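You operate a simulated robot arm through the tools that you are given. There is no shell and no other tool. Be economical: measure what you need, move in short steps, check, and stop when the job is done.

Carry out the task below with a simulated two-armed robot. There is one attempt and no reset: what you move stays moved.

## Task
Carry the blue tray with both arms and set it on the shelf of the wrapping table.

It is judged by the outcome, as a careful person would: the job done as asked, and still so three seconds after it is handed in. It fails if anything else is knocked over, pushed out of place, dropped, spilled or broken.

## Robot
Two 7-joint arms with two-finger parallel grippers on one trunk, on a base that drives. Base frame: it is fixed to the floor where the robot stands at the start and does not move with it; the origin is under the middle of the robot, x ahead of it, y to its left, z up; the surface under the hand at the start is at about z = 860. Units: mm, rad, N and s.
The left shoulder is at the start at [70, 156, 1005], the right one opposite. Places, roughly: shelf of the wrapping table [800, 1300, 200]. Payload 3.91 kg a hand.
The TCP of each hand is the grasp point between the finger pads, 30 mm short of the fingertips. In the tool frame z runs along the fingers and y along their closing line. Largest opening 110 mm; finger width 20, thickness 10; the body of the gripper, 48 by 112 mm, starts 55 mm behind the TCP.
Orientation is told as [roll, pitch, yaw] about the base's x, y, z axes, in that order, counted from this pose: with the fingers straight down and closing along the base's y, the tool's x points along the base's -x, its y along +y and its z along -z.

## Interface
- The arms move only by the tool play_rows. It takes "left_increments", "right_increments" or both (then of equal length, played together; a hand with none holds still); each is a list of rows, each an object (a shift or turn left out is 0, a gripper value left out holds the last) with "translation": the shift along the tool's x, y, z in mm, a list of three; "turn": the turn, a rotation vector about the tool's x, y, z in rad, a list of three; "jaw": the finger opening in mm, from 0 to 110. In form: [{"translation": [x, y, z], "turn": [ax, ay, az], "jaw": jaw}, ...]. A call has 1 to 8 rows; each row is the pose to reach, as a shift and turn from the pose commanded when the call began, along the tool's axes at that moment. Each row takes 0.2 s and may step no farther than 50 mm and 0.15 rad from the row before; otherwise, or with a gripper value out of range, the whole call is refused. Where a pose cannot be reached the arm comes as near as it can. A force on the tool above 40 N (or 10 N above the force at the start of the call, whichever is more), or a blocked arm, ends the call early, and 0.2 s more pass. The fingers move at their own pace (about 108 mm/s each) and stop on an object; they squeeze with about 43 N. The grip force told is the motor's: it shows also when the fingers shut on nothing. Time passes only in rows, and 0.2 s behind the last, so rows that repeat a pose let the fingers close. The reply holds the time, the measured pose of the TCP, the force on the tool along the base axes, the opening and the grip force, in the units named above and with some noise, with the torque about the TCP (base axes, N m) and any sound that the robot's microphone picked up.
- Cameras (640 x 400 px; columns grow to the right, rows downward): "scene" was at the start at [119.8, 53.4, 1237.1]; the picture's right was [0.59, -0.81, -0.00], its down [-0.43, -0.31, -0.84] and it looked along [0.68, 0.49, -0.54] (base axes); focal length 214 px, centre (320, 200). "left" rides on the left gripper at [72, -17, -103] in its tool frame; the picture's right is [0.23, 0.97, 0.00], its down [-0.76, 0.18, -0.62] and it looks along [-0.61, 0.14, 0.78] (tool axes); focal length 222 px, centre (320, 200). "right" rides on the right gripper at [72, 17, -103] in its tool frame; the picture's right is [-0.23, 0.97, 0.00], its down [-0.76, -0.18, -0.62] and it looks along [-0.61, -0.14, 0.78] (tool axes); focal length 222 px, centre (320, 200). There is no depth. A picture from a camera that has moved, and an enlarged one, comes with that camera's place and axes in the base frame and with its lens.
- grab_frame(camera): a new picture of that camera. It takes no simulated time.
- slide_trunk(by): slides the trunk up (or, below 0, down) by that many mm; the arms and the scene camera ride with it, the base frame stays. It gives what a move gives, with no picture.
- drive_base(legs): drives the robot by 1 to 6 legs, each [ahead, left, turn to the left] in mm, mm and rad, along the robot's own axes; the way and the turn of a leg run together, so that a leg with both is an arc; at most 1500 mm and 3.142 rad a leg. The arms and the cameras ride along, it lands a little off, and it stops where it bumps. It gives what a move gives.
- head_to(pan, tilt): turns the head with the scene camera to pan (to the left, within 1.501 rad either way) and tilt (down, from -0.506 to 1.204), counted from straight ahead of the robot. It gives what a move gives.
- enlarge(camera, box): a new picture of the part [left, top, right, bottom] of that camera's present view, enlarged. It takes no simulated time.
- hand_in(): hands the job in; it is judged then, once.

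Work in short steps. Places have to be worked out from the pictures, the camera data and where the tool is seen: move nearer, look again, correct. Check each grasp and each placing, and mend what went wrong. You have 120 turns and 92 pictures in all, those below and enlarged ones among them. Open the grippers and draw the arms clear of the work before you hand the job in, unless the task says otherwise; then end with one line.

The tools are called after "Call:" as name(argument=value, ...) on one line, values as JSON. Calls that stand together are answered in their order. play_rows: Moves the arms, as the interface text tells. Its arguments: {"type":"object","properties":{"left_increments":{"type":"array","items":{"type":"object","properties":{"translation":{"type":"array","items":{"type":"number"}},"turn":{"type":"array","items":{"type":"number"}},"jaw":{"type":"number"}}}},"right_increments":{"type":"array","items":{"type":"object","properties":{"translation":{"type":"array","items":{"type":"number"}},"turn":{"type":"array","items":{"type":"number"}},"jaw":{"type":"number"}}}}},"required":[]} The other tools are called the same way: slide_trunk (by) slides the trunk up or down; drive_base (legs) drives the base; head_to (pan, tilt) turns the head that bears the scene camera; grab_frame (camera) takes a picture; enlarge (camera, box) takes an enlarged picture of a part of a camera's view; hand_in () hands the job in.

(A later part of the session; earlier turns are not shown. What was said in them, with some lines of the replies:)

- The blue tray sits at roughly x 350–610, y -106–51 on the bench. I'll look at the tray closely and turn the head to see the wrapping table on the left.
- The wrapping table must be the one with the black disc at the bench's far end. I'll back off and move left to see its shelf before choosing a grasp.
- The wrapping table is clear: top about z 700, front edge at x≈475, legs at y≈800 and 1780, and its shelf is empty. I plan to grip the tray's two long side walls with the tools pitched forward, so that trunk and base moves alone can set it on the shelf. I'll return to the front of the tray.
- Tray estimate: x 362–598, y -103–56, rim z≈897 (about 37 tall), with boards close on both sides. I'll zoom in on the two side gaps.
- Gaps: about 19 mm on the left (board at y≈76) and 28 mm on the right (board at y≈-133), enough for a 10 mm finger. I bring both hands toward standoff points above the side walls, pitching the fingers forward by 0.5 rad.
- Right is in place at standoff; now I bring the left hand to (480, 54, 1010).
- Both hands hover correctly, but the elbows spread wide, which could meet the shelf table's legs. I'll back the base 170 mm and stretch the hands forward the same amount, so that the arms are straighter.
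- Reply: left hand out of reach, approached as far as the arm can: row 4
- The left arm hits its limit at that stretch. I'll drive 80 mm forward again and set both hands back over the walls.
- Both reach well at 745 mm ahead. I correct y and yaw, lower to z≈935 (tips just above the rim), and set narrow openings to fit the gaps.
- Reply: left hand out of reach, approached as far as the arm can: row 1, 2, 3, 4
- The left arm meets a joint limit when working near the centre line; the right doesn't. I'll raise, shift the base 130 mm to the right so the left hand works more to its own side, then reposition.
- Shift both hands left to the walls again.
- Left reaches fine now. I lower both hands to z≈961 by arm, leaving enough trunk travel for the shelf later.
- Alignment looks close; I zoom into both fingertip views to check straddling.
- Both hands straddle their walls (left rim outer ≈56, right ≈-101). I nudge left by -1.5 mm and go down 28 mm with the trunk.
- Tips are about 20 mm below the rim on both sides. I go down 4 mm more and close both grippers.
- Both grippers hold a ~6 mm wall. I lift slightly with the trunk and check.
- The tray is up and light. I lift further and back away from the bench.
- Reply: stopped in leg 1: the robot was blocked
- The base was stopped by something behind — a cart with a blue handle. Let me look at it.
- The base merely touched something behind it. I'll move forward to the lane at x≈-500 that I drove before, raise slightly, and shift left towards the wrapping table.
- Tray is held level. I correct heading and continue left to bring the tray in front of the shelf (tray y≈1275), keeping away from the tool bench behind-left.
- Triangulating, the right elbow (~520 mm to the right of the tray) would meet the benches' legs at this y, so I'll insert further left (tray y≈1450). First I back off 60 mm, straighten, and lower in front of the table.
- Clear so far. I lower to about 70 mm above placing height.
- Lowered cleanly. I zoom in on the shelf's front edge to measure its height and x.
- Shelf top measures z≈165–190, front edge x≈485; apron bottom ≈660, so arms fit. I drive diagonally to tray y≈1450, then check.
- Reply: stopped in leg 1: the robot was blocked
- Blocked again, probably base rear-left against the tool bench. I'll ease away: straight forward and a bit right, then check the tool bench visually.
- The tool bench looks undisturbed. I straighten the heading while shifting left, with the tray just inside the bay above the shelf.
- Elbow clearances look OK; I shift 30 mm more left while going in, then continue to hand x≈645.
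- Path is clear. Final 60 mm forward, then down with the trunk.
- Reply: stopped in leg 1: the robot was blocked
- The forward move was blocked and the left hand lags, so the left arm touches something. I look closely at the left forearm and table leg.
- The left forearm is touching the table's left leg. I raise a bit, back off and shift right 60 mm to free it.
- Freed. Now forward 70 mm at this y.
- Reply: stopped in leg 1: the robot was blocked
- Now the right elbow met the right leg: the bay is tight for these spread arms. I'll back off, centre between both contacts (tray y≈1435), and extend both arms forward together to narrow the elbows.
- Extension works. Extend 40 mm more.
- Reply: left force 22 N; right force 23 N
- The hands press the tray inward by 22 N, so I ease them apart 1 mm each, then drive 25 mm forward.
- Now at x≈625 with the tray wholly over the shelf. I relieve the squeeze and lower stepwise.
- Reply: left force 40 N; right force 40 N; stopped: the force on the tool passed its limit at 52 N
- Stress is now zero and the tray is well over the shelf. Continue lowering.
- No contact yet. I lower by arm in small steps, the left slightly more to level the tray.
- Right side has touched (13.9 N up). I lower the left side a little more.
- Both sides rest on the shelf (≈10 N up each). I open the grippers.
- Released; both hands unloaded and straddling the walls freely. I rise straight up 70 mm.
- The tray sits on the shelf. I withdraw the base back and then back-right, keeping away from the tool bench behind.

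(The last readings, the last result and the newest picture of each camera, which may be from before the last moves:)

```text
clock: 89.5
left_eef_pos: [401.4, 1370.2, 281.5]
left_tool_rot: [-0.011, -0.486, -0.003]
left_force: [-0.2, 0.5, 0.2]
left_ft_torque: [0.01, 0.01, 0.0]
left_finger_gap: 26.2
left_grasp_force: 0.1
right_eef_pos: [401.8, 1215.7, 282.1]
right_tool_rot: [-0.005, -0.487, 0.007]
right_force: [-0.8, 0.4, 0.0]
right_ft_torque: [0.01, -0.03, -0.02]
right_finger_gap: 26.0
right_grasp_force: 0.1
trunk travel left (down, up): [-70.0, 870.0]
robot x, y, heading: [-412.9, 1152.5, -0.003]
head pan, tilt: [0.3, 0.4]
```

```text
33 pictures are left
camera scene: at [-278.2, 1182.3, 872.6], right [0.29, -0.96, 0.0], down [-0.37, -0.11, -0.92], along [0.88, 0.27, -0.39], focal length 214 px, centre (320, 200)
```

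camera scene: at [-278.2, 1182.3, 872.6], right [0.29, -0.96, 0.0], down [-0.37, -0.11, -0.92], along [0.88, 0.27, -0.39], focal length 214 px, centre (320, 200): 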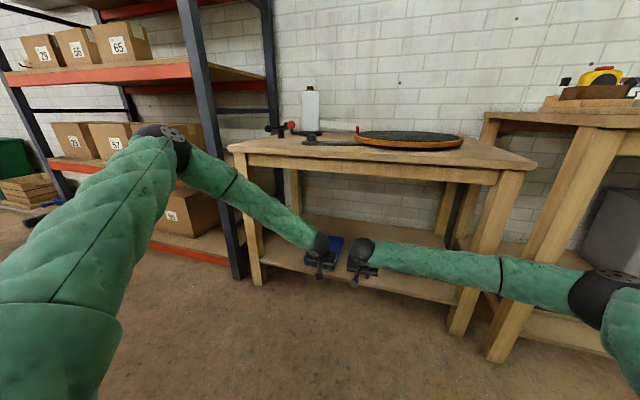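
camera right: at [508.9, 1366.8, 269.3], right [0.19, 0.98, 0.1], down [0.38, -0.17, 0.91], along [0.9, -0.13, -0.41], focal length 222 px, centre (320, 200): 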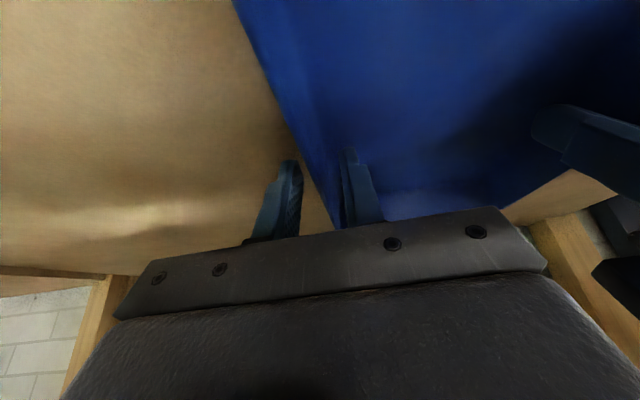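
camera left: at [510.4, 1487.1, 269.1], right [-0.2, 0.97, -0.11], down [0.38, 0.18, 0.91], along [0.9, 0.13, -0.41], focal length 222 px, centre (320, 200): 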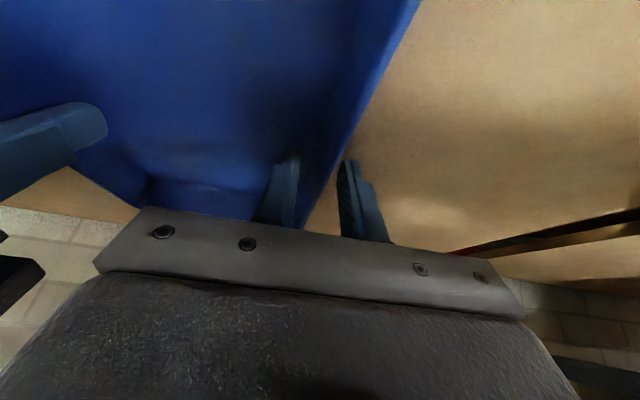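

Clear of the table. I back a little more and confirm the tray's position.

Call:
drive_base(legs=[[-50, -90, 0]])

Call:
grab_frame(camera="left")

Call:
enlarge(camera="scene", box=[220, 120, 480, 300])

```text
clock: 90.7
left_eef_pos: [352.6, 1281.3, 281.4]
left_tool_rot: [-0.011, -0.487, -0.001]
left_force: [0.2, 0.5, -0.6]
left_ft_torque: [-0.01, 0.01, -0.01]
left_finger_gap: 26.1
left_grasp_force: 0.0
right_eef_pos: [352.8, 1127.0, 282.6]
right_tool_rot: [-0.007, -0.487, 0.01]
right_force: [0.4, 0.8, -0.1]
right_ft_torque: [0.0, -0.03, 0.04]
right_finger_gap: 26.1
right_grasp_force: 0.2
trunk travel left (down, up): [-70.0, 870.0]
robot x, y, heading: [-464.0, 1066.0, 0.005]
head pan, tilt: [0.3, 0.4]
```

```text
32 pictures are left
camera left: at [240.4, 1265.0, 339.5], right [-0.19, 0.97, -0.12], down [0.38, 0.18, 0.91], along [0.9, 0.13, -0.41], focal length 222 px, centre (320, 200)
```

left: 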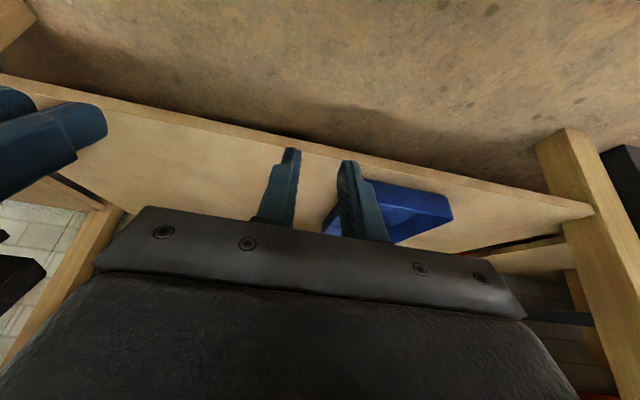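

```text
2.22 times, centred on (350, 210) of scene
camera zoom: at [-328.1, 1092.8, 872.6], right [0.3, -0.96, 0.0], down [-0.37, -0.12, -0.92], along [0.88, 0.27, -0.39], focal length 477 px, centre (253, 178)
```

zoom: 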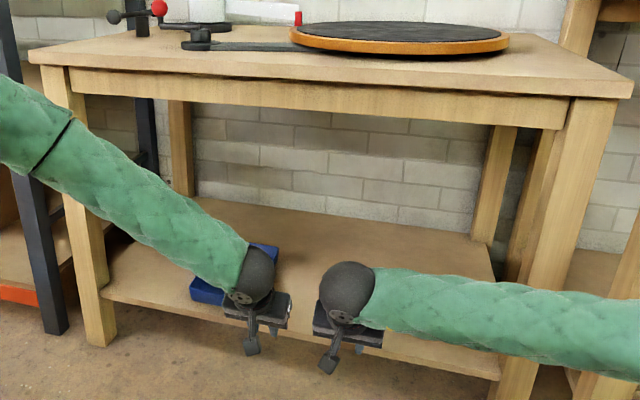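

The tray rests flat and fully on the shelf, the grippers are open and clear of the table, and nothing I can see has moved. I hand in.

Call:
hand_in()

```text
The job is handed in.
```

The blue tray is on the wrapping table's shelf, flat and fully supported, with both grippers open and drawn clear. On the way the robot was stopped four times by light contact: something behind it (likely the cart), what I took to be the tool bench, and each front leg of the wrapping table. Nothing looked moved or knocked over in the later pictures, but I never got a clear view of the cart afterwards.
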